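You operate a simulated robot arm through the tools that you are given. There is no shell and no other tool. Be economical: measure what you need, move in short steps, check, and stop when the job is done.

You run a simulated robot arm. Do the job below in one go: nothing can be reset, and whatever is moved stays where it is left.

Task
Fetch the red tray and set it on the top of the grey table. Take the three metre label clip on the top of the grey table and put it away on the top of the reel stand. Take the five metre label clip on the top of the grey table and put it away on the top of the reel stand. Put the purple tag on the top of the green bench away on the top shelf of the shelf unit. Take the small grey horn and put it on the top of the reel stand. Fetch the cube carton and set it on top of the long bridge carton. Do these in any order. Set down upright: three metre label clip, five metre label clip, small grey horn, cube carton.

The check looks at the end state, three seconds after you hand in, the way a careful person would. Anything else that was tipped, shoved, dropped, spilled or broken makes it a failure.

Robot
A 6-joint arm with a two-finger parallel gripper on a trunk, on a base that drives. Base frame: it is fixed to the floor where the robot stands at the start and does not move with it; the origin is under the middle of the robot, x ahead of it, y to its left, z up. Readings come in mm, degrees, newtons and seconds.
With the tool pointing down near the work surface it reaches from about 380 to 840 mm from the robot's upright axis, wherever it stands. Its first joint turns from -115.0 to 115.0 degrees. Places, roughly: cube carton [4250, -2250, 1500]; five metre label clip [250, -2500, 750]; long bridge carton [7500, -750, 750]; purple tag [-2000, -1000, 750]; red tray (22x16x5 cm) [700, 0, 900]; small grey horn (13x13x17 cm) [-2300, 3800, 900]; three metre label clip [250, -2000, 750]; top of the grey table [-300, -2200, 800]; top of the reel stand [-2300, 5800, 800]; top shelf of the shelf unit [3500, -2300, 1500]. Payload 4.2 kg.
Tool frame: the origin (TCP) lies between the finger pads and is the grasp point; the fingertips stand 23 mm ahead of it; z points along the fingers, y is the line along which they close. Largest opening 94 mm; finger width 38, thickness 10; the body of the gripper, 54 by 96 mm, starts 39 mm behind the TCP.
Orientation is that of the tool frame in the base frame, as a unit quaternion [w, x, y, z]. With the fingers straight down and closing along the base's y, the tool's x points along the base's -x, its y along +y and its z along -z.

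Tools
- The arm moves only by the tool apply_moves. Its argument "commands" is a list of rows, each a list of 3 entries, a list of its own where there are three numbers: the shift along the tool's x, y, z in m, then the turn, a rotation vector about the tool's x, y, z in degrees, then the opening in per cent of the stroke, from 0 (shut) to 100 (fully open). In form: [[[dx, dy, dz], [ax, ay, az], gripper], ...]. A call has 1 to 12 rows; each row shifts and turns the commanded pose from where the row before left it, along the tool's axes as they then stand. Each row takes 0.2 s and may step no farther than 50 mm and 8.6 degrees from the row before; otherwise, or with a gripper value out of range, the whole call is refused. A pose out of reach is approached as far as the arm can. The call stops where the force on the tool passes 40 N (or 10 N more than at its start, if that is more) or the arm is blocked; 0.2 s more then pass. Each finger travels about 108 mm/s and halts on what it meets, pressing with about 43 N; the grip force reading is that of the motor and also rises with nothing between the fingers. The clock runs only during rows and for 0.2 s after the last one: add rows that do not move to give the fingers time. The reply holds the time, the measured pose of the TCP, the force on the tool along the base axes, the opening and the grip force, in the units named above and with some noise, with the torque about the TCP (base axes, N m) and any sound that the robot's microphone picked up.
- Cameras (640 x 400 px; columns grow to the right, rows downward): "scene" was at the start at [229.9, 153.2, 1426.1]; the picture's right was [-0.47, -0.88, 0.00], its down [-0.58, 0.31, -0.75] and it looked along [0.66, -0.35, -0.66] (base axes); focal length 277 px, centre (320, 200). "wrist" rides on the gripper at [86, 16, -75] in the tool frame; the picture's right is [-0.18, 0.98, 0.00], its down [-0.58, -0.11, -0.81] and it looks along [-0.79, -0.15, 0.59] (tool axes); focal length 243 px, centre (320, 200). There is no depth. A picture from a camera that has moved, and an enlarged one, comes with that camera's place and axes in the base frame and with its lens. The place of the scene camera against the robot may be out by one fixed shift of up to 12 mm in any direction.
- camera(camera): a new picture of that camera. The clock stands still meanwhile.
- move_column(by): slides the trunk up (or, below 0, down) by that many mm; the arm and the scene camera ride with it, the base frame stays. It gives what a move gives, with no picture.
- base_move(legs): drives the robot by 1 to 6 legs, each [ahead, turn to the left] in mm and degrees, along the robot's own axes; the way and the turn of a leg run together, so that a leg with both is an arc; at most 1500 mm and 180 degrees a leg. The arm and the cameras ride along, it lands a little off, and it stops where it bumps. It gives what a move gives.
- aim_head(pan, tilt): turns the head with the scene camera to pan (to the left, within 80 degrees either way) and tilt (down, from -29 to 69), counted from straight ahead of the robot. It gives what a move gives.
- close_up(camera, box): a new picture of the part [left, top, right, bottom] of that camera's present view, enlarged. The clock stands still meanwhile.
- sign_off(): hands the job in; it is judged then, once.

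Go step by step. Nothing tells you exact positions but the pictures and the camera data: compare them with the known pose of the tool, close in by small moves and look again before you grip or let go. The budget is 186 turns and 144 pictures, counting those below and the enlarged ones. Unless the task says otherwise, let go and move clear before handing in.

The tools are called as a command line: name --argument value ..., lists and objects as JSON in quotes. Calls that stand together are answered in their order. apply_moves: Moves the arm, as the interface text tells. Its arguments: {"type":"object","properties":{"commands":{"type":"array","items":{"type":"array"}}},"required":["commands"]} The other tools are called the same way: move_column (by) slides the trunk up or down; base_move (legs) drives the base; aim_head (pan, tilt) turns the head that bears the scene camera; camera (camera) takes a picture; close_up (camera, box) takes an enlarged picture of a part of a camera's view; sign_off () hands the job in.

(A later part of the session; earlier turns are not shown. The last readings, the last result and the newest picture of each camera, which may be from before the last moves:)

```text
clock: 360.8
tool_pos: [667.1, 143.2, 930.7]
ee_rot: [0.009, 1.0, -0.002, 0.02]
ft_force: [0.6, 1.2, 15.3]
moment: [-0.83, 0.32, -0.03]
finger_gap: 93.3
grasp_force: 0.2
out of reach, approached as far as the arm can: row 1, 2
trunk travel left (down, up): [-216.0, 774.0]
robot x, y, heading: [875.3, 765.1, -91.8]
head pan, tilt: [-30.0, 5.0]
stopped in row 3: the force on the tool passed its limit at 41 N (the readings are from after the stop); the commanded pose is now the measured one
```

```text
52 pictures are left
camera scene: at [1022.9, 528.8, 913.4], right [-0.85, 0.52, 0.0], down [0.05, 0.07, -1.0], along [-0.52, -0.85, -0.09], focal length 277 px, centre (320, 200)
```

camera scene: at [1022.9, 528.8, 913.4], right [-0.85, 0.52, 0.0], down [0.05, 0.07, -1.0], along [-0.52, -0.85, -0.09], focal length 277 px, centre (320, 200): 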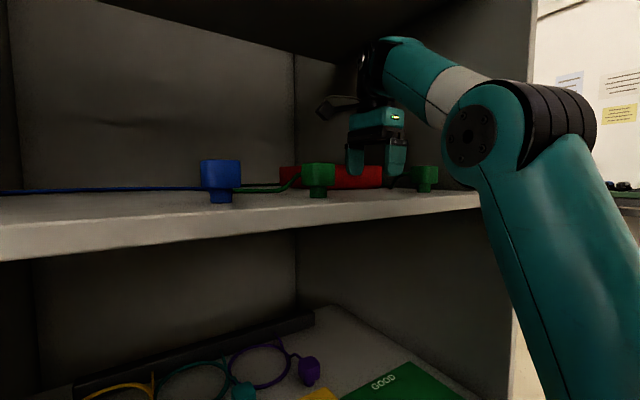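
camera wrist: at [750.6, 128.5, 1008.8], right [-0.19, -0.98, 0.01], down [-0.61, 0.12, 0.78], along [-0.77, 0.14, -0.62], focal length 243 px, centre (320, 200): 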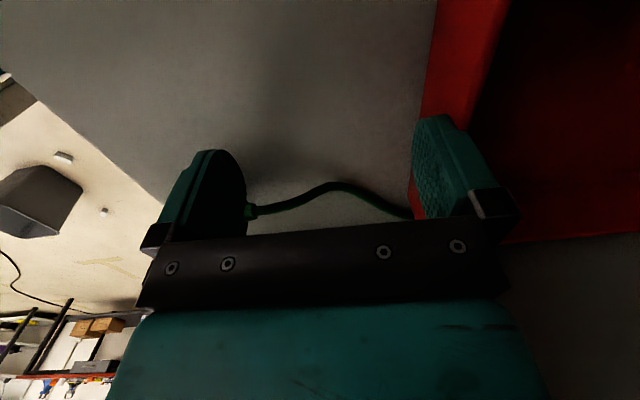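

The wrist can't go higher at this trunk level, and a finger is touching the tray rim. I'll raise the trunk a bit to lift clear.

move_column --by 45

apply_moves --commands '[[[0, 0.0, 0], [1.0, 2.2, 0], 100], [[0, 0, 0], [0, 0, 0], 100]]'

camera --camera "wrist"

```text
clock: 361.6
tool_pos: [666.4, 143.2, 973.7]
ee_rot: [0.005, 1.0, -0.002, 0.021]
ft_force: [0.7, -0.4, 0.1]
moment: [-0.02, -0.01, 0.0]
finger_gap: 94.2
grasp_force: 0.0
trunk travel left (down, up): [-261.0, 729.0]
robot x, y, heading: [877.2, 767.3, -91.5]
head pan, tilt: [-30.0, 5.0]
```

```text
clock: 362.2
tool_pos: [666.7, 145.1, 967.1]
ee_rot: [-0.003, 0.999, 0.0, 0.039]
ft_force: [-0.4, -0.1, 0.6]
moment: [-0.01, 0.01, -0.01]
finger_gap: 94.1
grasp_force: 0.0
out of reach, approached as far as the arm can: row 1
trunk travel left (down, up): [-261.0, 729.0]
robot x, y, heading: [876.0, 766.5, -91.6]
head pan, tilt: [-30.0, 5.0]
```

```text
51 pictures are left
camera wrist: at [748.6, 128.4, 1048.5], right [-0.19, -0.98, -0.02], down [-0.64, 0.11, 0.76], along [-0.74, 0.15, -0.65], focal length 243 px, centre (320, 200)
```

wrist: 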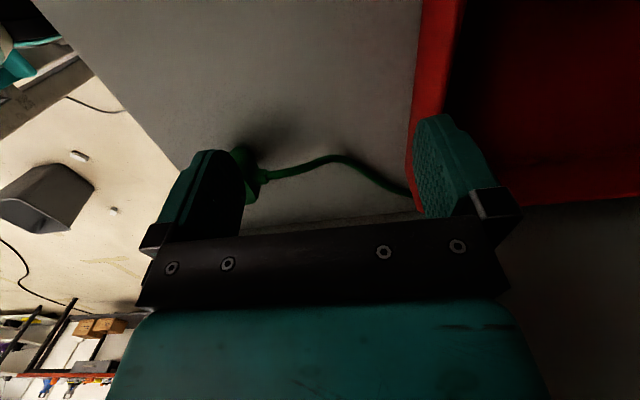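

apply_moves --commands '[[[0, 0.0, -0.005], [-0.3, -4.5, 0], 100], [[0, 0.028, 0], [0, 0, 0], 100], [[0, 0.028, 0], [0, 0, 0], 100], [[0, 0, 0], [0, 0, 0], 100]]'

camera --camera "wrist"

camera --camera "scene"

```text
clock: 363.2
tool_pos: [668.8, 99.0, 953.9]
ee_rot: [0.002, 1.0, -0.001, -0.001]
ft_force: [-0.7, 0.2, -0.2]
moment: [0.0, 0.02, -0.03]
finger_gap: 94.1
grasp_force: 0.1
out of reach, approached as far as the arm can: row 2, 3
trunk travel left (down, up): [-261.0, 729.0]
robot x, y, heading: [878.2, 770.4, -91.6]
head pan, tilt: [-30.0, 5.0]
```

```text
50 pictures are left
camera wrist: at [756.0, 82.8, 1027.4], right [-0.19, -0.98, 0.0], down [-0.58, 0.11, 0.81], along [-0.79, 0.15, -0.59], focal length 243 px, centre (320, 200)
```

wrist: 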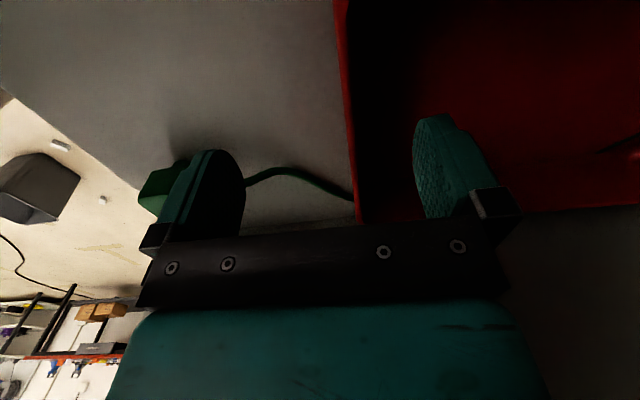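

```text
49 pictures are left
camera scene: at [1022.8, 528.4, 958.6], right [-0.85, 0.52, 0.0], down [0.05, 0.07, -1.0], along [-0.52, -0.85, -0.09], focal length 277 px, centre (320, 200)
```

scene: 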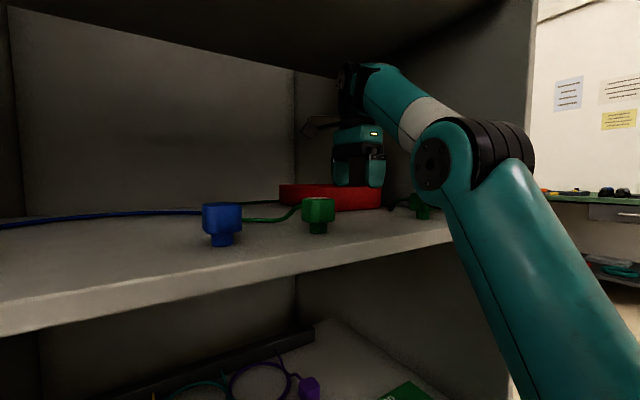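

apply_moves --commands '[[[0, 0.007, 0.015], [0, 0, 0], 100], [[0, 0.008, 0.015], [0, 0, 0], 100], [[0, 0.002, 0.012], [0, 0, 0], 100], [[0, 0, 0], [0, 0, 0], 100]]'

close_up --camera "wrist" --box '[180, 50, 500, 250]'

close_up --camera "scene" --box '[260, 100, 420, 200]'

```text
clock: 364.2
tool_pos: [669.0, 82.3, 912.1]
ee_rot: [0.001, 1.0, -0.001, 0.001]
ft_force: [0.1, 0.4, -0.2]
moment: [-0.01, 0.01, -0.04]
finger_gap: 94.2
grasp_force: 0.0
trunk travel left (down, up): [-261.0, 729.0]
robot x, y, heading: [881.7, 766.4, -91.6]
head pan, tilt: [-30.0, 5.0]
```

```text
2.00 times, centred on (340, 150) of wrist
camera zoom: at [755.8, 65.9, 986.3], right [-0.19, -0.98, 0.0], down [-0.58, 0.11, 0.81], along [-0.79, 0.15, -0.59], focal length 485 px, centre (280, 300)
```

zoom: 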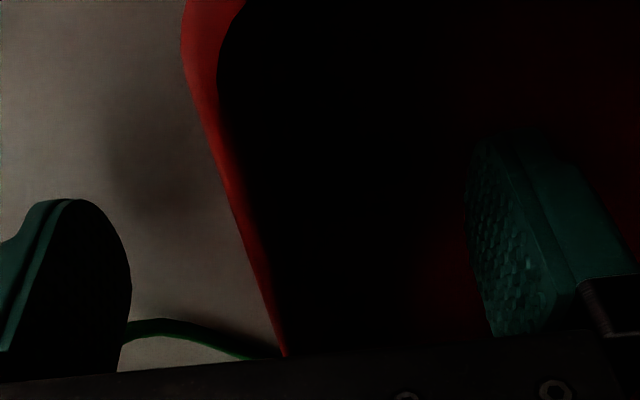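

```text
4.00 times, centred on (340, 150) of scene
camera zoom: at [1022.8, 528.4, 958.6], right [-0.85, 0.52, 0.0], down [0.05, 0.07, -1.0], along [-0.52, -0.85, -0.09], focal length 1109 px, centre (240, 400)
```

zoom: 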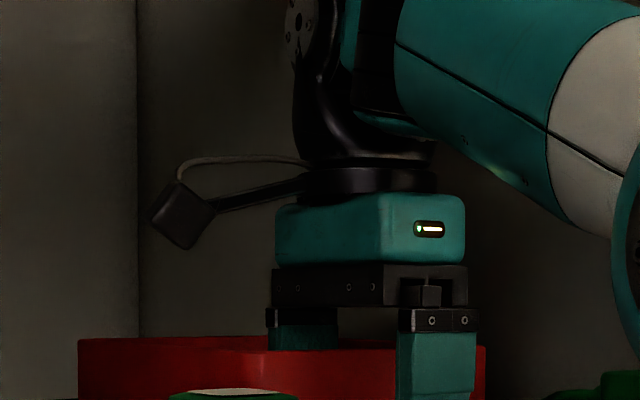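

apply_moves --commands '[[[0, 0, 0], [0, 0, 0], 70], [[0, 0, 0], [0, 0, 0], 50], [[0, 0, 0], [0, 0, 0], 35], [[0, 0, 0], [0, 0, 0], 20], [[0, 0, 0], [0, 0, 0], 5], [[0, 0, 0], [0, 0, 0], 0], [[0, 0, 0], [0, 0, 0], 0], [[0, 0, 0], [0, 0, 0], 0]]'

move_column --by 15

camera --camera "scene"

```text
clock: 366.1
tool_pos: [669.0, 83.2, 912.4]
ee_rot: [-0.001, 1.0, -0.001, 0.0]
ft_force: [-0.5, -0.2, 0.3]
moment: [-0.04, 0.01, -0.09]
finger_gap: 4.6
grasp_force: 43.5
trunk travel left (down, up): [-261.0, 729.0]
robot x, y, heading: [874.0, 765.9, -91.6]
head pan, tilt: [-30.0, 5.0]
```

```text
clock: 366.7
tool_pos: [668.4, 81.3, 927.2]
ee_rot: [-0.001, 1.0, -0.001, 0.001]
ft_force: [0.8, 0.2, -2.9]
moment: [0.2, -0.05, 0.01]
finger_gap: 5.0
grasp_force: 42.8
trunk travel left (down, up): [-276.0, 714.0]
robot x, y, heading: [875.8, 768.8, -91.8]
head pan, tilt: [-30.0, 5.0]
```

```text
46 pictures are left
camera scene: at [1022.8, 528.3, 973.6], right [-0.85, 0.52, 0.0], down [0.05, 0.07, -1.0], along [-0.52, -0.85, -0.09], focal length 277 px, centre (320, 200)
```

scene: 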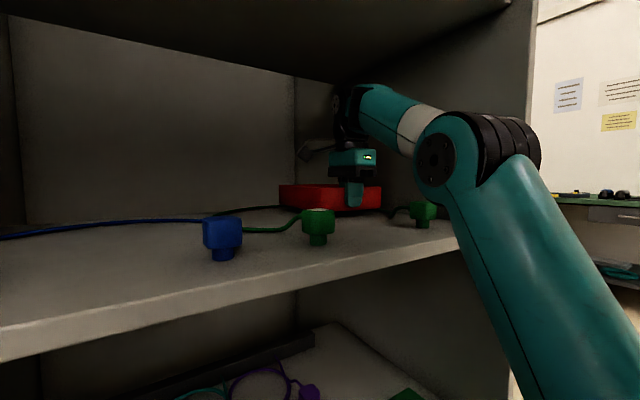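

The tray is pinched and lifted, weighing about 0.3 kg. I'll raise it over the plugs, back straight out, and check.

move_column --by 42

base_move --legs '[[-120, 0]]'

base_move --legs '[[-120, 0]]'

camera --camera "scene"

```text
clock: 367.5
tool_pos: [669.5, 82.5, 969.0]
ee_rot: [0.001, 1.0, -0.001, 0.001]
ft_force: [-0.3, -0.2, -1.1]
moment: [0.19, -0.05, -0.01]
finger_gap: 4.8
grasp_force: 42.8
trunk travel left (down, up): [-318.0, 672.0]
robot x, y, heading: [874.0, 767.1, -91.9]
head pan, tilt: [-30.0, 5.0]
```

```text
clock: 368.8
tool_pos: [672.7, 203.3, 967.7]
ee_rot: [0.0, 1.0, -0.001, 0.0]
ft_force: [0.4, 0.4, -3.1]
moment: [0.22, 0.0, -0.01]
finger_gap: 4.7
grasp_force: 43.2
trunk travel left (down, up): [-318.0, 672.0]
robot x, y, heading: [880.0, 886.2, -91.8]
head pan, tilt: [-30.0, 5.0]
```

```text
clock: 370.0
tool_pos: [679.1, 320.7, 970.1]
ee_rot: [0.0, 1.0, 0.001, 0.002]
ft_force: [0.4, -0.2, -2.7]
moment: [0.19, 0.0, 0.01]
finger_gap: 4.7
grasp_force: 43.1
trunk travel left (down, up): [-318.0, 672.0]
robot x, y, heading: [882.7, 1006.3, -91.3]
head pan, tilt: [-30.0, 5.0]
```

```text
45 pictures are left
camera scene: at [1030.2, 768.8, 1015.5], right [-0.85, 0.52, 0.0], down [0.05, 0.07, -1.0], along [-0.52, -0.85, -0.09], focal length 277 px, centre (320, 200)
```

scene: 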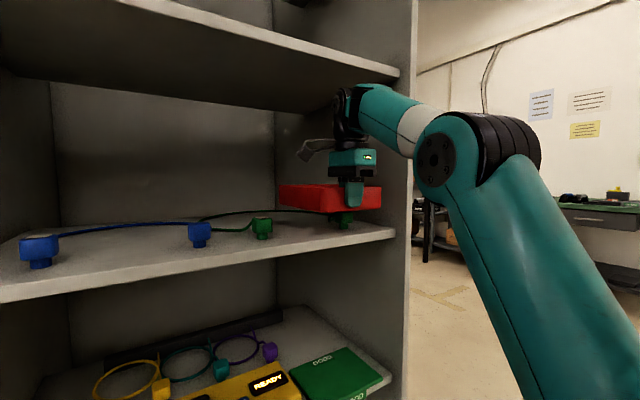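

apply_moves --commands '[[[0, -0.03, 0], [0, 0, 0], 0], [[0, -0.04, 0], [0, 0, 0], 0], [[0, -0.04, 0], [0, 0, 0], 0], [[0, -0.04, 0], [0, 0, 0], 0], [[0, -0.04, 0], [0, 0, 0], 0]]'

camera --camera "scene"

```text
clock: 371.2
tool_pos: [676.0, 509.7, 970.2]
ee_rot: [-0.001, 1.0, 0.002, 0.0]
ft_force: [-0.4, -0.7, -1.5]
moment: [0.22, -0.05, -0.03]
finger_gap: 4.7
grasp_force: 42.7
trunk travel left (down, up): [-318.0, 672.0]
robot x, y, heading: [885.8, 1007.1, -91.5]
head pan, tilt: [-30.0, 5.0]
```

```text
44 pictures are left
camera scene: at [1030.2, 768.6, 1015.5], right [-0.85, 0.52, 0.0], down [0.05, 0.07, -1.0], along [-0.52, -0.85, -0.09], focal length 277 px, centre (320, 200)
```

scene: 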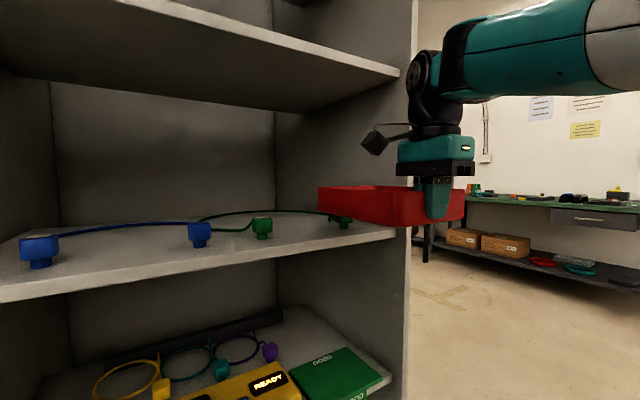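

apply_moves --commands '[[[0, 0, 0], [0, 0, -8.2], 0], [[0, 0, 0], [0, 0, -8.2], 0], [[0, 0, 0], [0, 0, -8.2], 0], [[0, 0, 0], [0, 0, -8.2], 0], [[0, 0, 0], [0, 0, -8.2], 0], [[0, 0, 0], [0, 0, -8.2], 0], [[0, 0, 0], [0, 0, -8.2], 0], [[0, 0, 0], [0, 0, -8.2], 0], [[0, 0, 0], [0, 0, -8.2], 0], [[0, 0, 0], [0, 0, -8.2], 0], [[0, 0, 0], [0, 0, -8.2], 0], [[0, 0, 0], [0, 0, -8.2], 0]]'

camera --camera "scene"

```text
clock: 373.8
tool_pos: [678.0, 511.0, 968.3]
ee_rot: [0.001, 0.652, 0.758, 0.0]
ft_force: [-0.1, -0.6, -1.5]
moment: [-0.02, 0.22, -0.02]
finger_gap: 4.8
grasp_force: 43.0
trunk travel left (down, up): [-318.0, 672.0]
robot x, y, heading: [884.0, 1005.1, -91.3]
head pan, tilt: [-30.0, 5.0]
```

```text
43 pictures are left
camera scene: at [1030.2, 768.8, 1015.5], right [-0.85, 0.52, 0.0], down [0.05, 0.07, -1.0], along [-0.52, -0.85, -0.09], focal length 277 px, centre (320, 200)
```

scene: 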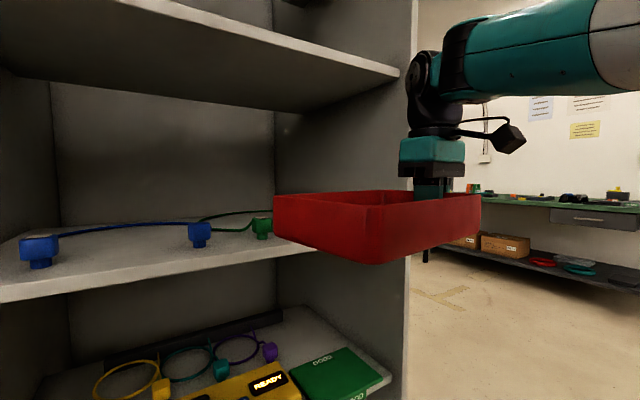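

base_move --legs '[[65, 0], [0, -45]]'

base_move --legs '[[0, -43.5], [1000, 0], [0, 90]]'

base_move --legs '[[1500, 0], [450, 0]]'

aim_head --pan 0 --tilt 20

camera --camera "scene"

```text
clock: 376.8
tool_pos: [389.1, 730.5, 968.2]
ee_rot: [0.001, 0.89, 0.457, 0.001]
ft_force: [-0.6, 0.0, -0.9]
moment: [0.14, 0.14, 0.03]
finger_gap: 4.9
grasp_force: 43.0
trunk travel left (down, up): [-318.0, 672.0]
robot x, y, heading: [879.0, 938.8, -135.6]
head pan, tilt: [-30.0, 5.0]
```

```text
clock: 387.9
tool_pos: [-284.5, 437.6, 969.3]
ee_rot: [0.001, 0.634, 0.773, 0.0]
ft_force: [0.7, 0.0, -1.5]
moment: [-0.01, 0.22, -0.02]
finger_gap: 4.8
grasp_force: 42.7
trunk travel left (down, up): [-318.0, 672.0]
robot x, y, heading: [-105.9, 941.5, -89.0]
head pan, tilt: [-30.0, 5.0]
```

```text
clock: 397.7
tool_pos: [-190.8, -1551.0, 968.3]
ee_rot: [0.001, 0.62, 0.785, 0.0]
ft_force: [-0.1, 0.9, -1.6]
moment: [-0.04, 0.2, -0.02]
finger_gap: 4.8
grasp_force: 42.8
trunk travel left (down, up): [-318.0, 672.0]
robot x, y, heading: [-31.4, -1041.6, -87.0]
head pan, tilt: [-30.0, 5.0]
```

```text
clock: 398.7
tool_pos: [-189.5, -1550.2, 969.3]
ee_rot: [0.001, 0.619, 0.785, 0.001]
ft_force: [-0.7, 1.1, -2.3]
moment: [0.03, 0.21, 0.01]
finger_gap: 4.9
grasp_force: 42.7
trunk travel left (down, up): [-318.0, 672.0]
robot x, y, heading: [-28.8, -1041.8, -86.3]
head pan, tilt: [0.0, 20.0]
```

```text
42 pictures are left
camera scene: at [183.7, -1275.0, 991.2], right [-1.0, -0.06, 0.0], down [-0.02, 0.34, -0.94], along [0.06, -0.94, -0.34], focal length 277 px, centre (320, 200)
```

scene: 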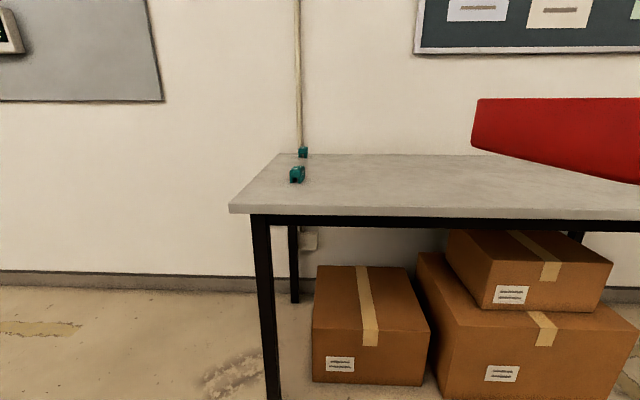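

move_column --by 400

aim_head --pan 0 --tilt 35

camera --camera "scene"

```text
clock: 402.5
tool_pos: [-190.4, -1550.4, 1369.4]
ee_rot: [0.001, 0.619, 0.785, 0.0]
ft_force: [-0.1, -0.1, -2.0]
moment: [-0.04, 0.19, 0.01]
finger_gap: 4.8
grasp_force: 42.9
trunk travel left (down, up): [-718.0, 272.0]
robot x, y, heading: [-30.3, -1041.5, -86.2]
head pan, tilt: [0.0, 20.0]
```

```text
clock: 403.3
tool_pos: [-190.3, -1551.3, 1368.8]
ee_rot: [0.001, 0.619, 0.785, 0.001]
ft_force: [-0.1, 0.1, -0.9]
moment: [-0.03, 0.21, 0.0]
finger_gap: 5.0
grasp_force: 43.1
trunk travel left (down, up): [-718.0, 272.0]
robot x, y, heading: [-26.2, -1036.7, -86.5]
head pan, tilt: [0.0, 35.0]
```

```text
41 pictures are left
camera scene: at [183.4, -1270.0, 1367.4], right [-1.0, -0.06, 0.0], down [-0.04, 0.57, -0.82], along [0.05, -0.82, -0.57], focal length 277 px, centre (320, 200)
```

scene: 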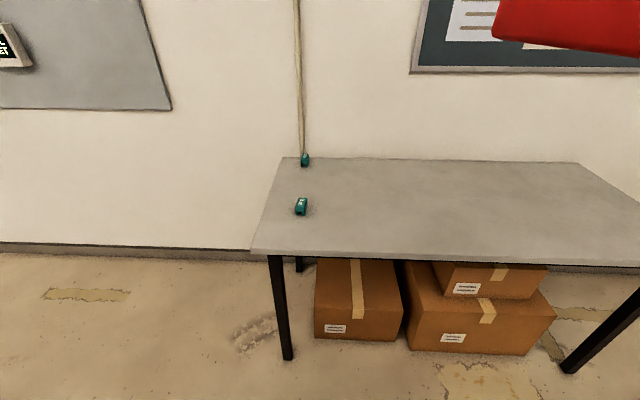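

base_move --legs '[[400, 0]]'

apply_moves --commands '[[[0, 0, 0.04], [0, 0, 7], 0], [[0, 0, 0.04], [0, 0, 7], 0], [[0, 0, 0.045], [0, 0, 0], 0], [[0, 0, 0.045], [0, 0, 0], 0], [[-0.02, 0, 0.045], [0, 0, 0], 0], [[-0.02, 0, 0.045], [0, 0, 0], 0], [[-0.02, 0, 0.045], [0, 0, 0], 0], [[-0.02, 0, 0.045], [0, 0, 0], 0], [[-0.02, 0, 0.045], [0, 0, 0], 0]]'

camera --camera "scene"

```text
clock: 405.8
tool_pos: [-159.0, -1955.5, 1368.5]
ee_rot: [0.0, 0.616, 0.788, 0.001]
ft_force: [-0.2, 0.0, -1.7]
moment: [-0.04, 0.22, 0.0]
finger_gap: 4.6
grasp_force: 42.8
trunk travel left (down, up): [-718.0, 272.0]
robot x, y, heading: [-1.9, -1445.6, -85.8]
head pan, tilt: [0.0, 35.0]
```

```text
clock: 407.8
tool_pos: [-157.7, -2056.1, 976.3]
ee_rot: [0.0, 0.707, 0.707, 0.0]
ft_force: [-0.2, 0.6, -0.7]
moment: [-0.01, 0.18, 0.0]
finger_gap: 4.9
grasp_force: 42.3
trunk travel left (down, up): [-718.0, 272.0]
robot x, y, heading: [-4.3, -1442.1, -86.1]
head pan, tilt: [0.0, 35.0]
```

```text
40 pictures are left
camera scene: at [212.8, -1670.8, 1367.5], right [-1.0, -0.07, 0.0], down [-0.04, 0.57, -0.82], along [0.06, -0.82, -0.57], focal length 277 px, centre (320, 200)
```

scene: 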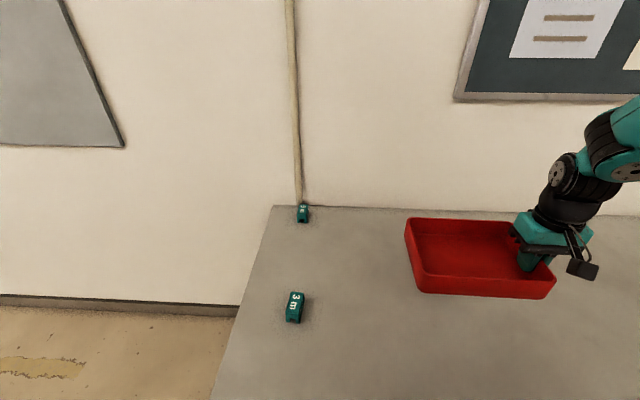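

apply_moves --commands '[[[0, -0.0375, 0.025], [0, 0, 0], 0], [[0, -0.0375, 0.025], [0, 0, 0], 0], [[0, -0.0375, 0.025], [0, 0, 0], 0], [[-0.02, -0.0375, 0.025], [0, 0, 0], 0], [[-0.02, 0, 0.03], [0, 0, 0], 0], [[0, 0, 0.03], [0, 0, 0], 0], [[0, 0, 0], [0, 0, 0], 0]]'

camera --camera "scene"

```text
clock: 409.4
tool_pos: [-311.7, -2093.3, 814.1]
ee_rot: [0.001, 0.707, 0.707, 0.0]
ft_force: [-0.1, -0.1, -1.4]
moment: [0.03, 0.21, -0.04]
finger_gap: 4.7
grasp_force: 42.9
trunk travel left (down, up): [-718.0, 272.0]
robot x, y, heading: [-4.4, -1442.9, -85.8]
head pan, tilt: [0.0, 35.0]
```

```text
39 pictures are left
camera scene: at [212.6, -1671.5, 1367.4], right [-1.0, -0.07, 0.0], down [-0.04, 0.57, -0.82], along [0.06, -0.82, -0.57], focal length 277 px, centre (320, 200)
```

scene: 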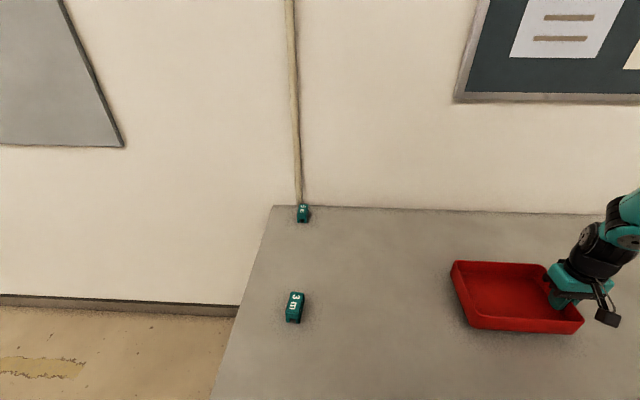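

Nearly down. I'll lower in small steps until I feel contact.

apply_moves --commands '[[[0, 0, 0.006], [0, 0, 0], 0], [[0, 0, 0.004], [0, 0, 0], 0], [[0, 0, 0.003], [0, 0, 0], 0], [[0, 0, 0.003], [0, 0, 0], 0], [[0, 0, 0.003], [0, 0, 0], 0], [[0, 0, 0], [0, 0, 0], 0]]'

apply_moves --commands '[[[0, 0, 0.002], [0, 0, 0], 0], [[0, 0, 0.002], [0, 0, 0], 0], [[0, 0, 0.002], [0, 0, 0], 0], [[0, 0, 0], [0, 0, 0], 0]]'

```text
clock: 410.8
tool_pos: [-308.0, -2095.1, 793.7]
ee_rot: [0.0, 0.707, 0.707, 0.001]
ft_force: [-0.3, -0.4, -2.4]
moment: [0.0, 0.16, 0.01]
finger_gap: 4.6
grasp_force: 43.1
trunk travel left (down, up): [-718.0, 272.0]
robot x, y, heading: [-3.7, -1446.0, -85.9]
head pan, tilt: [0.0, 35.0]
```

```text
clock: 411.9
tool_pos: [-308.8, -2096.6, 792.2]
ee_rot: [0.002, 0.708, 0.707, -0.002]
ft_force: [1.6, 0.4, 21.8]
moment: [1.19, -0.3, -0.01]
finger_gap: 4.7
grasp_force: 42.8
trunk travel left (down, up): [-718.0, 272.0]
robot x, y, heading: [-3.9, -1441.9, -86.3]
head pan, tilt: [0.0, 35.0]
stopped in row 4: the force on the tool passed its limit at 41 N (the readings are from after the stop); the commanded pose is now the measured one
```

apply_moves --commands '[[[0, 0, -0.001], [0, 0, 0], 10], [[0, 0, 0], [0, 0, 0], 25], [[0, 0, 0], [0, 0, 0], 40], [[0, 0, 0], [0, 0, 0], 40], [[0, 0, -0.03], [0, 0, 0], 40], [[0, 0, -0.045], [0, 0, 0], 40], [[0, 0, -0.045], [0, 0, 0], 60], [[0, 0, -0.045], [0, 0, 0], 100], [[0.02, 0.03, -0.03], [0, 0, 0], 100], [[0.02, 0.04, 0], [0, 0, 0], 100], [[0.02, 0.04, 0], [0, 0, 0], 100], [[0, 0.04, 0], [0, 0, 0], 100]]'

camera --camera "scene"

```text
clock: 414.5
tool_pos: [-158.1, -2033.8, 985.8]
ee_rot: [0.001, 0.707, 0.707, -0.001]
ft_force: [0.6, -0.3, -0.6]
moment: [0.0, 0.0, 0.0]
finger_gap: 94.0
grasp_force: 0.2
trunk travel left (down, up): [-718.0, 272.0]
robot x, y, heading: [-3.1, -1441.6, -85.8]
head pan, tilt: [0.0, 35.0]
```

```text
38 pictures are left
camera scene: at [212.2, -1671.6, 1367.4], right [-1.0, -0.07, 0.0], down [-0.04, 0.57, -0.82], along [0.06, -0.82, -0.57], focal length 277 px, centre (320, 200)
```

scene: 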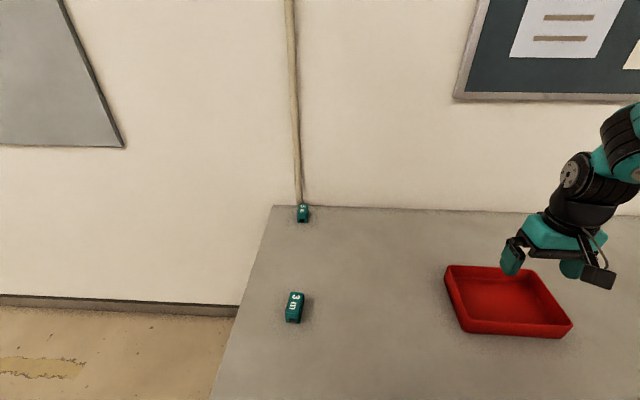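

The tray is on the grey table. Next is the 3 m clip near (306, -2071), which I'll zoom in on.

close_up --camera "scene" --box '[254, 282, 334, 332]'

```text
8.00 times, centred on (294, 307) of scene
camera zoom: at [212.2, -1671.6, 1367.4], right [-1.0, -0.07, 0.0], down [-0.04, 0.57, -0.82], along [0.06, -0.82, -0.57], focal length 2217 px, centre (528, -656)
```

zoom: 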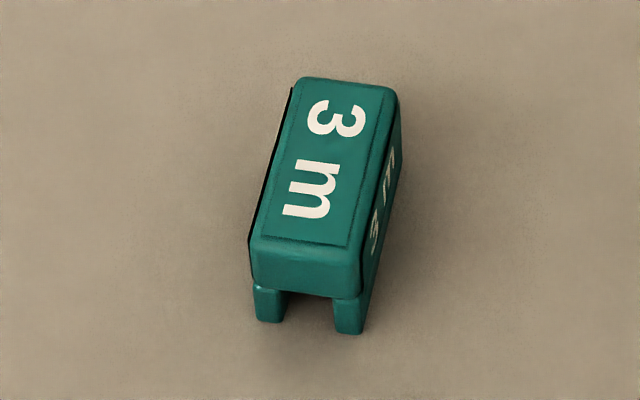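

apply_moves --commands '[[[-0.004, 0.0461, 0.008], [0, 0, 4.6], 100], [[-0.0077, 0.0457, 0.008], [0, 0, 0], 100], [[-0.0077, 0.0457, 0.008], [0, 0, 0], 100], [[-0.0077, 0.0457, 0.008], [0, 0, 0], 100], [[-0.0077, 0.0457, 0.008], [0, 0, 0], 100], [[-0.0077, 0.0457, 0.008], [0, 0, 0], 100], [[-0.0077, 0.0457, 0.008], [0, 0, 0], 100], [[-0.0077, 0.0457, 0.008], [0, 0, 0], 100], [[-0.0077, 0.0457, 0.008], [0, 0, 0], 100], [[-0.0077, 0.0457, 0.008], [0, 0, 0], 100]]'

camera --camera "wrist"

```text
clock: 416.7
tool_pos: [292.5, -2138.2, 907.2]
ee_rot: [0.001, 0.734, 0.679, -0.001]
ft_force: [-0.9, 0.3, 0.2]
moment: [-0.01, -0.05, 0.0]
finger_gap: 94.1
grasp_force: 0.0
trunk travel left (down, up): [-718.0, 272.0]
robot x, y, heading: [-6.0, -1442.0, -86.0]
head pan, tilt: [0.0, 35.0]
```

```text
36 pictures are left
camera wrist: at [316.1, -2054.2, 980.0], right [0.96, -0.26, 0.0], down [-0.15, -0.57, 0.81], along [-0.21, -0.78, -0.59], focal length 243 px, centre (320, 200)
```

wrist: 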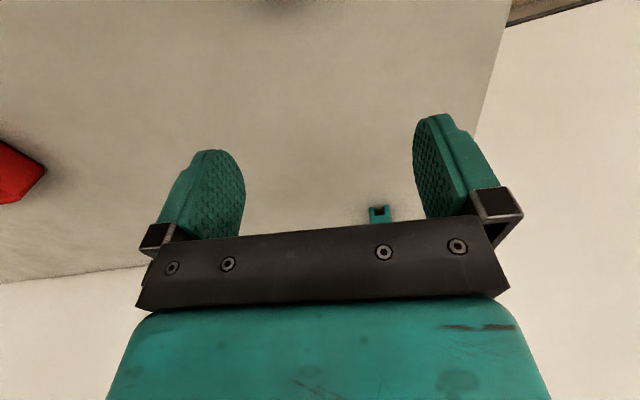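

apply_moves --commands '[[[0.033, 0.0027, 0], [0, 0, 0], 100], [[0.033, 0.0027, 0], [0, 0, 0], 100], [[0, 0, 0], [0, 0, 0], 100]]'

camera --camera "wrist"

```text
clock: 417.5
tool_pos: [303.4, -2075.3, 907.3]
ee_rot: [0.001, 0.735, 0.679, -0.001]
ft_force: [0.7, 0.0, -0.3]
moment: [0.01, -0.01, 0.01]
finger_gap: 94.0
grasp_force: 0.0
trunk travel left (down, up): [-718.0, 272.0]
robot x, y, heading: [-1.3, -1446.9, -85.8]
head pan, tilt: [0.0, 35.0]
```

```text
35 pictures are left
camera wrist: at [327.2, -1990.4, 981.0], right [0.97, -0.26, 0.0], down [-0.15, -0.57, 0.81], along [-0.21, -0.78, -0.59], focal length 243 px, centre (320, 200)
```

wrist: 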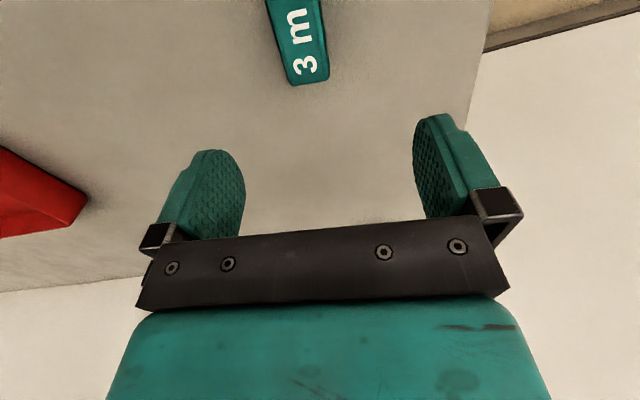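

apply_moves --commands '[[[0.0163, -0.0093, 0.02], [0, 0, 1.5], 100], [[0, 0, 0.04], [0, 0, 0], 100], [[0, 0, 0.04], [0, 0, 0], 100], [[0, 0, 0.01], [0, 0, 0], 100], [[0, 0, 0], [0, 0, 0], 100]]'

camera --camera "wrist"

close_up --camera "scene" --box '[234, 232, 354, 332]'

```text
clock: 418.7
tool_pos: [297.9, -2058.2, 794.8]
ee_rot: [0.001, 0.743, 0.669, 0.0]
ft_force: [0.7, -0.2, 0.1]
moment: [0.02, 0.0, -0.02]
finger_gap: 93.9
grasp_force: 0.1
trunk travel left (down, up): [-718.0, 272.0]
robot x, y, heading: [-4.1, -1443.5, -85.8]
head pan, tilt: [0.0, 35.0]
```

```text
34 pictures are left
camera wrist: at [322.9, -1973.3, 868.7], right [0.96, -0.29, 0.0], down [-0.17, -0.56, 0.81], along [-0.23, -0.77, -0.59], focal length 243 px, centre (320, 200)
```

wrist: 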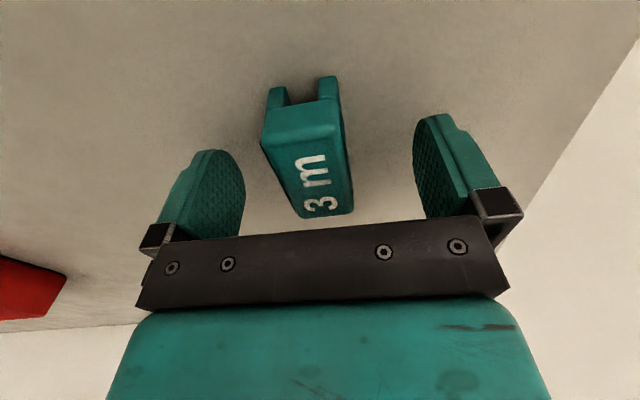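

```text
4.00 times, centred on (294, 282) of scene
camera zoom: at [212.8, -1671.4, 1367.3], right [-1.0, -0.07, 0.0], down [-0.04, 0.57, -0.82], along [0.06, -0.82, -0.57], focal length 1109 px, centre (424, -128)
```

zoom: 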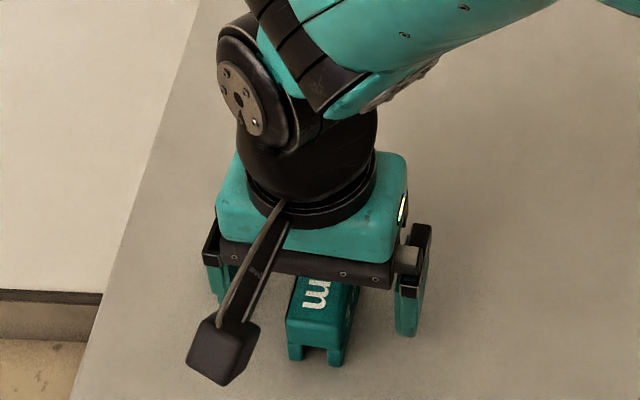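

apply_moves --commands '[[[0, -0.003, 0.008], [0, 0, 0], 100], [[0, 0, 0.003], [0, 0, 0], 70], [[0, 0, 0], [0, 0, 0], 50], [[0, 0, 0], [0, 0, 0], 35], [[0, 0, 0], [0, 0, 0], 20], [[0, 0, 0], [0, 0, 0], 0], [[0, 0, 0], [0, 0, 0], 0]]'

apply_moves --commands '[[[0, 0, -0.02], [0, 0, 0], 0], [[0, 0, -0.04], [0, 0, 0], 0], [[0, 0, -0.04], [0, 0, 0], 0], [[0, 0, -0.04], [0, 0, 0], 0]]'

camera --camera "wrist"

```text
clock: 420.3
tool_pos: [291.9, -2057.4, 783.6]
ee_rot: [0.001, 0.743, 0.669, -0.001]
ft_force: [0.7, -1.4, 0.0]
moment: [-0.02, -0.05, 0.04]
finger_gap: 31.2
grasp_force: 43.5
trunk travel left (down, up): [-718.0, 272.0]
robot x, y, heading: [-0.8, -1444.0, -86.0]
head pan, tilt: [0.0, 35.0]
```

```text
clock: 421.3
tool_pos: [288.9, -2059.8, 923.8]
ee_rot: [0.0, 0.743, 0.669, -0.001]
ft_force: [0.6, 0.3, -0.8]
moment: [-0.02, 0.05, 0.02]
finger_gap: 31.3
grasp_force: 43.0
trunk travel left (down, up): [-718.0, 272.0]
robot x, y, heading: [0.5, -1445.5, -86.2]
head pan, tilt: [0.0, 35.0]
```

```text
32 pictures are left
camera wrist: at [315.3, -1975.5, 998.3], right [0.96, -0.29, 0.0], down [-0.17, -0.57, 0.81], along [-0.23, -0.77, -0.59], focal length 243 px, centre (320, 200)
```

wrist: 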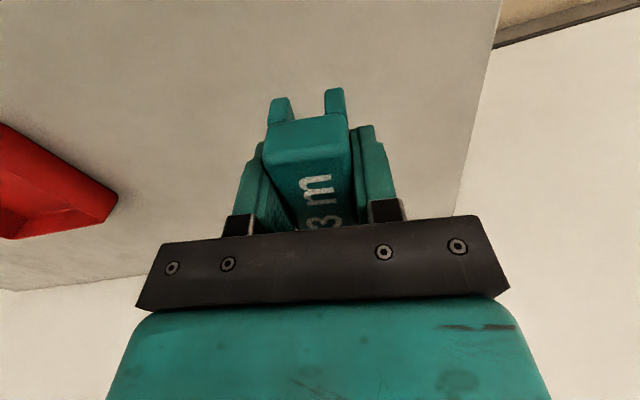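

The 3 m clip is held. I'll retract, turn in steps and head north for the reel stand.

apply_moves --commands '[[[0.0174, -0.042, -0.018], [0, 0, 0], 0], [[0.0174, -0.042, -0.018], [0, 0, 0], 0], [[0.0174, -0.042, -0.018], [0, 0, 0], 0], [[0.0174, -0.042, -0.018], [0, 0, 0], 0], [[0.0174, -0.042, -0.018], [0, 0, 0], 0], [[0.0174, -0.042, -0.018], [0, 0, 0], 0]]'

base_move --legs '[[-300, 0], [0, -60], [0, -60]]'

base_move --legs '[[0, -54], [1500, 0], [1200, 0]]'

aim_head --pan 0 --tilt 10

camera --camera "scene"

```text
clock: 422.7
tool_pos: [51.4, -1928.3, 1034.6]
ee_rot: [0.001, 0.743, 0.669, -0.002]
ft_force: [0.9, -0.3, -0.9]
moment: [0.02, 0.04, -0.04]
finger_gap: 31.4
grasp_force: 43.2
trunk travel left (down, up): [-718.0, 272.0]
robot x, y, heading: [-1.8, -1444.3, -86.1]
head pan, tilt: [0.0, 35.0]
```

```text
clock: 430.0
tool_pos: [-480.4, -965.4, 1034.8]
ee_rot: [0.0, 0.959, -0.284, -0.002]
ft_force: [0.7, 0.1, -1.1]
moment: [-0.01, 0.03, -0.01]
finger_gap: 30.8
grasp_force: 42.9
trunk travel left (down, up): [-718.0, 272.0]
robot x, y, heading: [-23.8, -1137.9, 157.3]
head pan, tilt: [0.0, 35.0]
```

```text
clock: 445.4
tool_pos: [-791.0, 1953.3, 1034.0]
ee_rot: [-0.002, 0.726, -0.687, -0.001]
ft_force: [-0.7, -0.8, -0.5]
moment: [-0.02, -0.03, 0.01]
finger_gap: 31.1
grasp_force: 42.8
trunk travel left (down, up): [-718.0, 272.0]
robot x, y, heading: [-658.3, 1483.8, 103.3]
head pan, tilt: [0.0, 35.0]
```

```text
clock: 446.3
tool_pos: [-791.2, 1953.2, 1034.7]
ee_rot: [0.0, 0.726, -0.688, -0.001]
ft_force: [-0.1, -0.1, -0.4]
moment: [-0.01, 0.0, 0.03]
finger_gap: 31.1
grasp_force: 42.5
trunk travel left (down, up): [-718.0, 272.0]
robot x, y, heading: [-662.1, 1486.9, 103.2]
head pan, tilt: [0.0, 10.0]
```

```text
31 pictures are left
camera scene: at [-902.3, 1675.2, 1407.4], right [0.97, 0.23, 0.0], down [0.04, -0.17, -0.98], along [-0.23, 0.96, -0.17], focal length 277 px, centre (320, 200)
```

scene: 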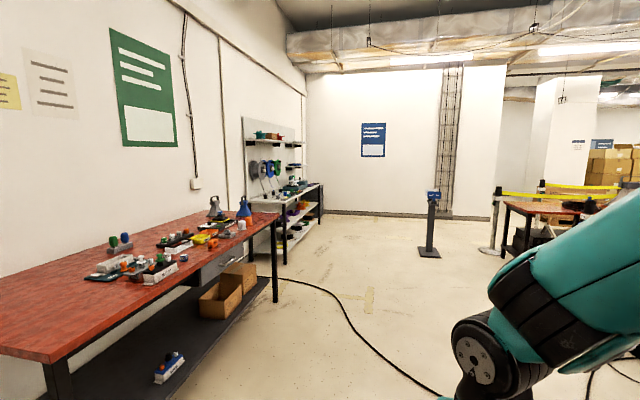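

base_move --legs '[[1500, -1], [1500, -6], [600, -6]]'

aim_head --pan 45 --tilt 20

camera --camera "scene"

```text
clock: 463.7
tool_pos: [-1371.3, 5486.9, 1034.5]
ee_rot: [0.001, -0.656, 0.754, 0.001]
ft_force: [-0.3, 0.1, 0.1]
moment: [-0.02, -0.03, 0.01]
finger_gap: 31.4
grasp_force: 43.1
trunk travel left (down, up): [-718.0, 272.0]
robot x, y, heading: [-1332.7, 4999.8, 92.2]
head pan, tilt: [0.0, 10.0]
```

```text
clock: 464.8
tool_pos: [-1371.8, 5486.0, 1035.7]
ee_rot: [0.002, -0.656, 0.755, 0.001]
ft_force: [0.0, -0.5, -0.3]
moment: [0.0, -0.01, 0.03]
finger_gap: 31.3
grasp_force: 43.3
trunk travel left (down, up): [-718.0, 272.0]
robot x, y, heading: [-1332.8, 4998.8, 92.4]
head pan, tilt: [45.0, 20.0]
```

```text
30 pictures are left
camera scene: at [-1599.0, 5205.9, 1391.2], right [0.68, 0.73, 0.0], down [0.25, -0.23, -0.94], along [-0.69, 0.64, -0.34], focal length 277 px, centre (320, 200)
```

scene: 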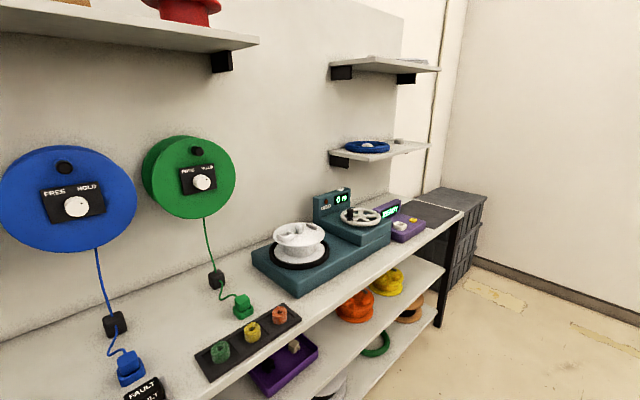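

base_move --legs '[[600, 0], [0, 44], [0, 44]]'

aim_head --pan 0 --tilt 35

camera --camera "scene"

```text
clock: 472.3
tool_pos: [-1841.4, 5595.4, 1034.8]
ee_rot: [-0.001, 0.995, -0.095, -0.002]
ft_force: [0.2, -0.1, -0.3]
moment: [0.01, 0.0, 0.01]
finger_gap: 31.4
grasp_force: 42.9
trunk travel left (down, up): [-718.0, 272.0]
robot x, y, heading: [-1359.9, 5607.0, 179.3]
head pan, tilt: [45.0, 20.0]
```

```text
clock: 473.4
tool_pos: [-1842.4, 5593.7, 1034.5]
ee_rot: [-0.001, 0.995, -0.095, -0.002]
ft_force: [0.5, 0.7, 0.0]
moment: [0.03, 0.0, 0.02]
finger_gap: 31.0
grasp_force: 42.8
trunk travel left (down, up): [-718.0, 272.0]
robot x, y, heading: [-1355.7, 5610.5, 179.1]
head pan, tilt: [0.0, 35.0]
```

```text
29 pictures are left
camera scene: at [-1594.9, 5413.5, 1367.4], right [0.01, 1.0, 0.0], down [0.57, -0.01, -0.82], along [-0.82, 0.01, -0.57], focal length 277 px, centre (320, 200)
```

scene: 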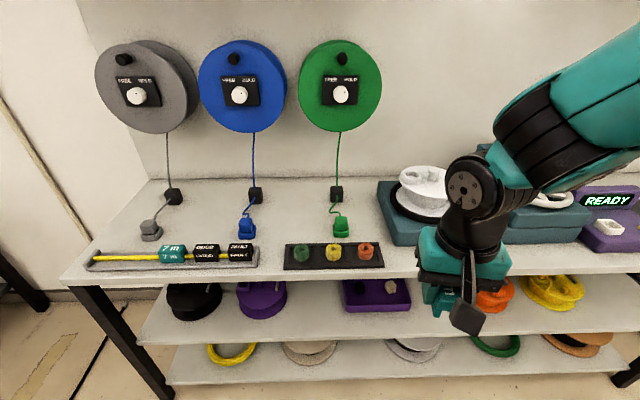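

The stand's top is at z≈825 with a free strip in front of the teal winder, near (-2095, 5680). I'll approach and place the clip there.

base_move --legs '[[230, 0]]'

apply_moves --commands '[[[0, 0, 0], [0, 0, -5.5], 0], [[0, 0, 0], [0, 0, -5.4], 0], [[-0.008, -0.03, 0.03], [0, 0, 0], 0], [[-0.008, -0.03, 0.03], [0, 0, 0], 0], [[-0.008, -0.027, 0.03], [0, 0, 0], 0], [[0, 0, 0.03], [0, 0, 0], 0], [[0, 0, 0], [0, 0, 0], 0]]'

camera --camera "scene"

camera --camera "wrist"

```text
clock: 475.2
tool_pos: [-2079.3, 5599.0, 1034.5]
ee_rot: [0.001, 0.995, -0.097, -0.001]
ft_force: [-0.5, -0.3, -0.6]
moment: [-0.03, -0.03, -0.01]
finger_gap: 31.0
grasp_force: 43.0
trunk travel left (down, up): [-718.0, 272.0]
robot x, y, heading: [-1590.6, 5611.1, 179.2]
head pan, tilt: [0.0, 35.0]
```

```text
clock: 476.8
tool_pos: [-2102.8, 5686.3, 915.4]
ee_rot: [0.0, 1.0, -0.002, -0.002]
ft_force: [-0.8, 1.0, -0.4]
moment: [0.01, 0.02, -0.02]
finger_gap: 31.1
grasp_force: 43.3
trunk travel left (down, up): [-718.0, 272.0]
robot x, y, heading: [-1591.1, 5611.2, 179.3]
head pan, tilt: [0.0, 35.0]
```

```text
28 pictures are left
camera scene: at [-1831.2, 5417.5, 1367.4], right [0.02, 1.0, 0.0], down [0.57, -0.01, -0.82], along [-0.82, 0.01, -0.57], focal length 277 px, centre (320, 200)
```

scene: 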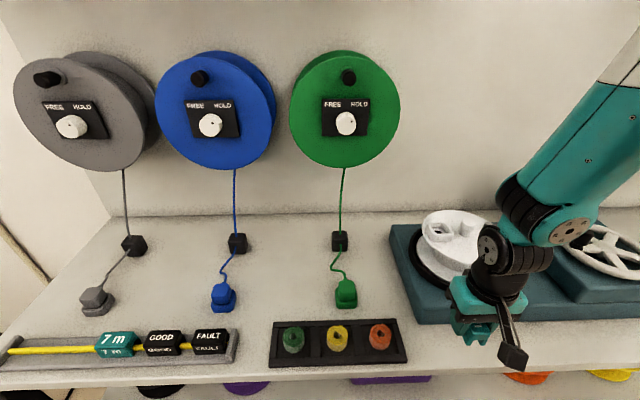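

```text
27 pictures are left
camera wrist: at [-2015.9, 5668.8, 989.1], right [-0.19, -0.98, 0.0], down [-0.58, 0.11, 0.81], along [-0.79, 0.15, -0.59], focal length 243 px, centre (320, 200)
```

wrist: 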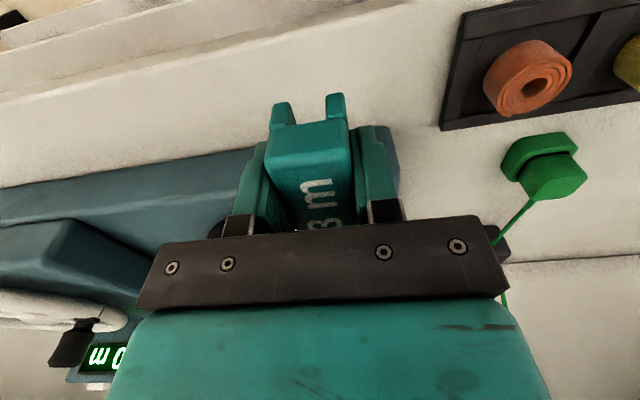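

apply_moves --commands '[[[-0.002, 0, 0.03], [0, 0, 0], 0], [[0, 0, 0.017], [0, 0, 0], 0], [[0, 0, 0.004], [0, 0, 0], 0], [[0, 0, 0.003], [0, 0, 0], 0], [[0, 0, 0.003], [0, 0, 0], 0], [[0, 0, 0.003], [0, 0, 0], 0], [[0, 0, 0], [0, 0, 0], 0]]'

close_up --camera "scene" --box '[400, 275, 560, 375]'

```text
clock: 478.4
tool_pos: [-2103.2, 5686.8, 856.5]
ee_rot: [0.0, 1.0, -0.002, -0.002]
ft_force: [0.8, 0.8, 0.0]
moment: [0.02, 0.01, -0.01]
finger_gap: 31.3
grasp_force: 42.7
trunk travel left (down, up): [-718.0, 272.0]
robot x, y, heading: [-1592.3, 5609.6, 179.4]
head pan, tilt: [0.0, 35.0]
```

```text
4.00 times, centred on (480, 325) of scene
camera zoom: at [-1831.3, 5417.5, 1367.4], right [0.01, 1.0, 0.0], down [0.57, -0.01, -0.82], along [-0.82, 0.01, -0.57], focal length 1109 px, centre (-320, -300)
```

zoom: 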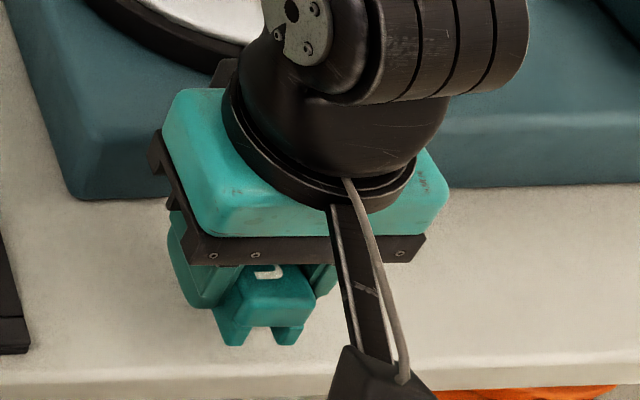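

apply_moves --commands '[[[0, 0, 0.002], [0, 0, 0], 0], [[0, 0, 0.002], [0, 0, 0], 0], [[0, 0, 0.002], [0, 0, 0], 0], [[0, 0, 0.002], [0, 0, 0], 0], [[0, 0, 0], [0, 0, 0], 0]]'

apply_moves --commands '[[[0, 0, 0.002], [0, 0, 0], 0], [[0, 0, 0.002], [0, 0, 0], 0], [[0, 0, 0.002], [0, 0, 0], 0], [[0, 0, 0.002], [0, 0, 0], 0], [[0, 0, 0], [0, 0, 0], 0]]'

```text
clock: 479.6
tool_pos: [-2103.7, 5687.9, 847.4]
ee_rot: [0.0, 1.0, -0.002, -0.002]
ft_force: [0.3, 0.1, -0.1]
moment: [0.01, 0.02, -0.01]
finger_gap: 31.1
grasp_force: 42.9
trunk travel left (down, up): [-718.0, 272.0]
robot x, y, heading: [-1590.8, 5612.6, 179.2]
head pan, tilt: [0.0, 35.0]
```

```text
clock: 480.8
tool_pos: [-2105.6, 5687.8, 838.3]
ee_rot: [0.0, 1.0, -0.002, -0.002]
ft_force: [-0.3, -0.2, -0.6]
moment: [0.0, 0.03, -0.03]
finger_gap: 31.1
grasp_force: 42.8
trunk travel left (down, up): [-718.0, 272.0]
robot x, y, heading: [-1591.7, 5615.2, 179.0]
head pan, tilt: [0.0, 35.0]
```

apply_moves --commands '[[[0, 0, 0.003], [0, 0, 0], 0], [[0, 0, 0.003], [0, 0, 0], 0], [[0, 0, 0.003], [0, 0, 0], 0], [[0, 0, 0.003], [0, 0, 0], 0], [[0, 0, 0], [0, 0, 0], 0]]'

close_up --camera "scene" --box '[400, 275, 560, 375]'

```text
clock: 482.0
tool_pos: [-2104.5, 5686.7, 825.7]
ee_rot: [0.0, 1.0, -0.003, -0.002]
ft_force: [-0.3, -0.7, 0.7]
moment: [-0.02, -0.01, 0.0]
finger_gap: 31.1
grasp_force: 43.2
trunk travel left (down, up): [-718.0, 272.0]
robot x, y, heading: [-1589.0, 5609.7, 178.9]
head pan, tilt: [0.0, 35.0]
```

```text
4.00 times, centred on (480, 325) of scene
camera zoom: at [-1831.3, 5417.5, 1367.4], right [0.01, 1.0, 0.0], down [0.57, -0.01, -0.82], along [-0.82, 0.01, -0.57], focal length 1109 px, centre (-320, -300)
```

zoom: 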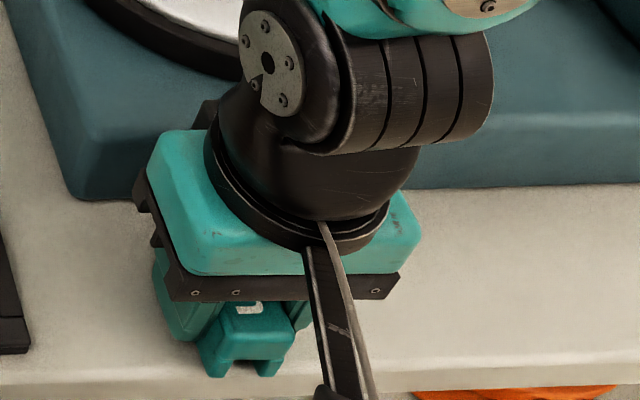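

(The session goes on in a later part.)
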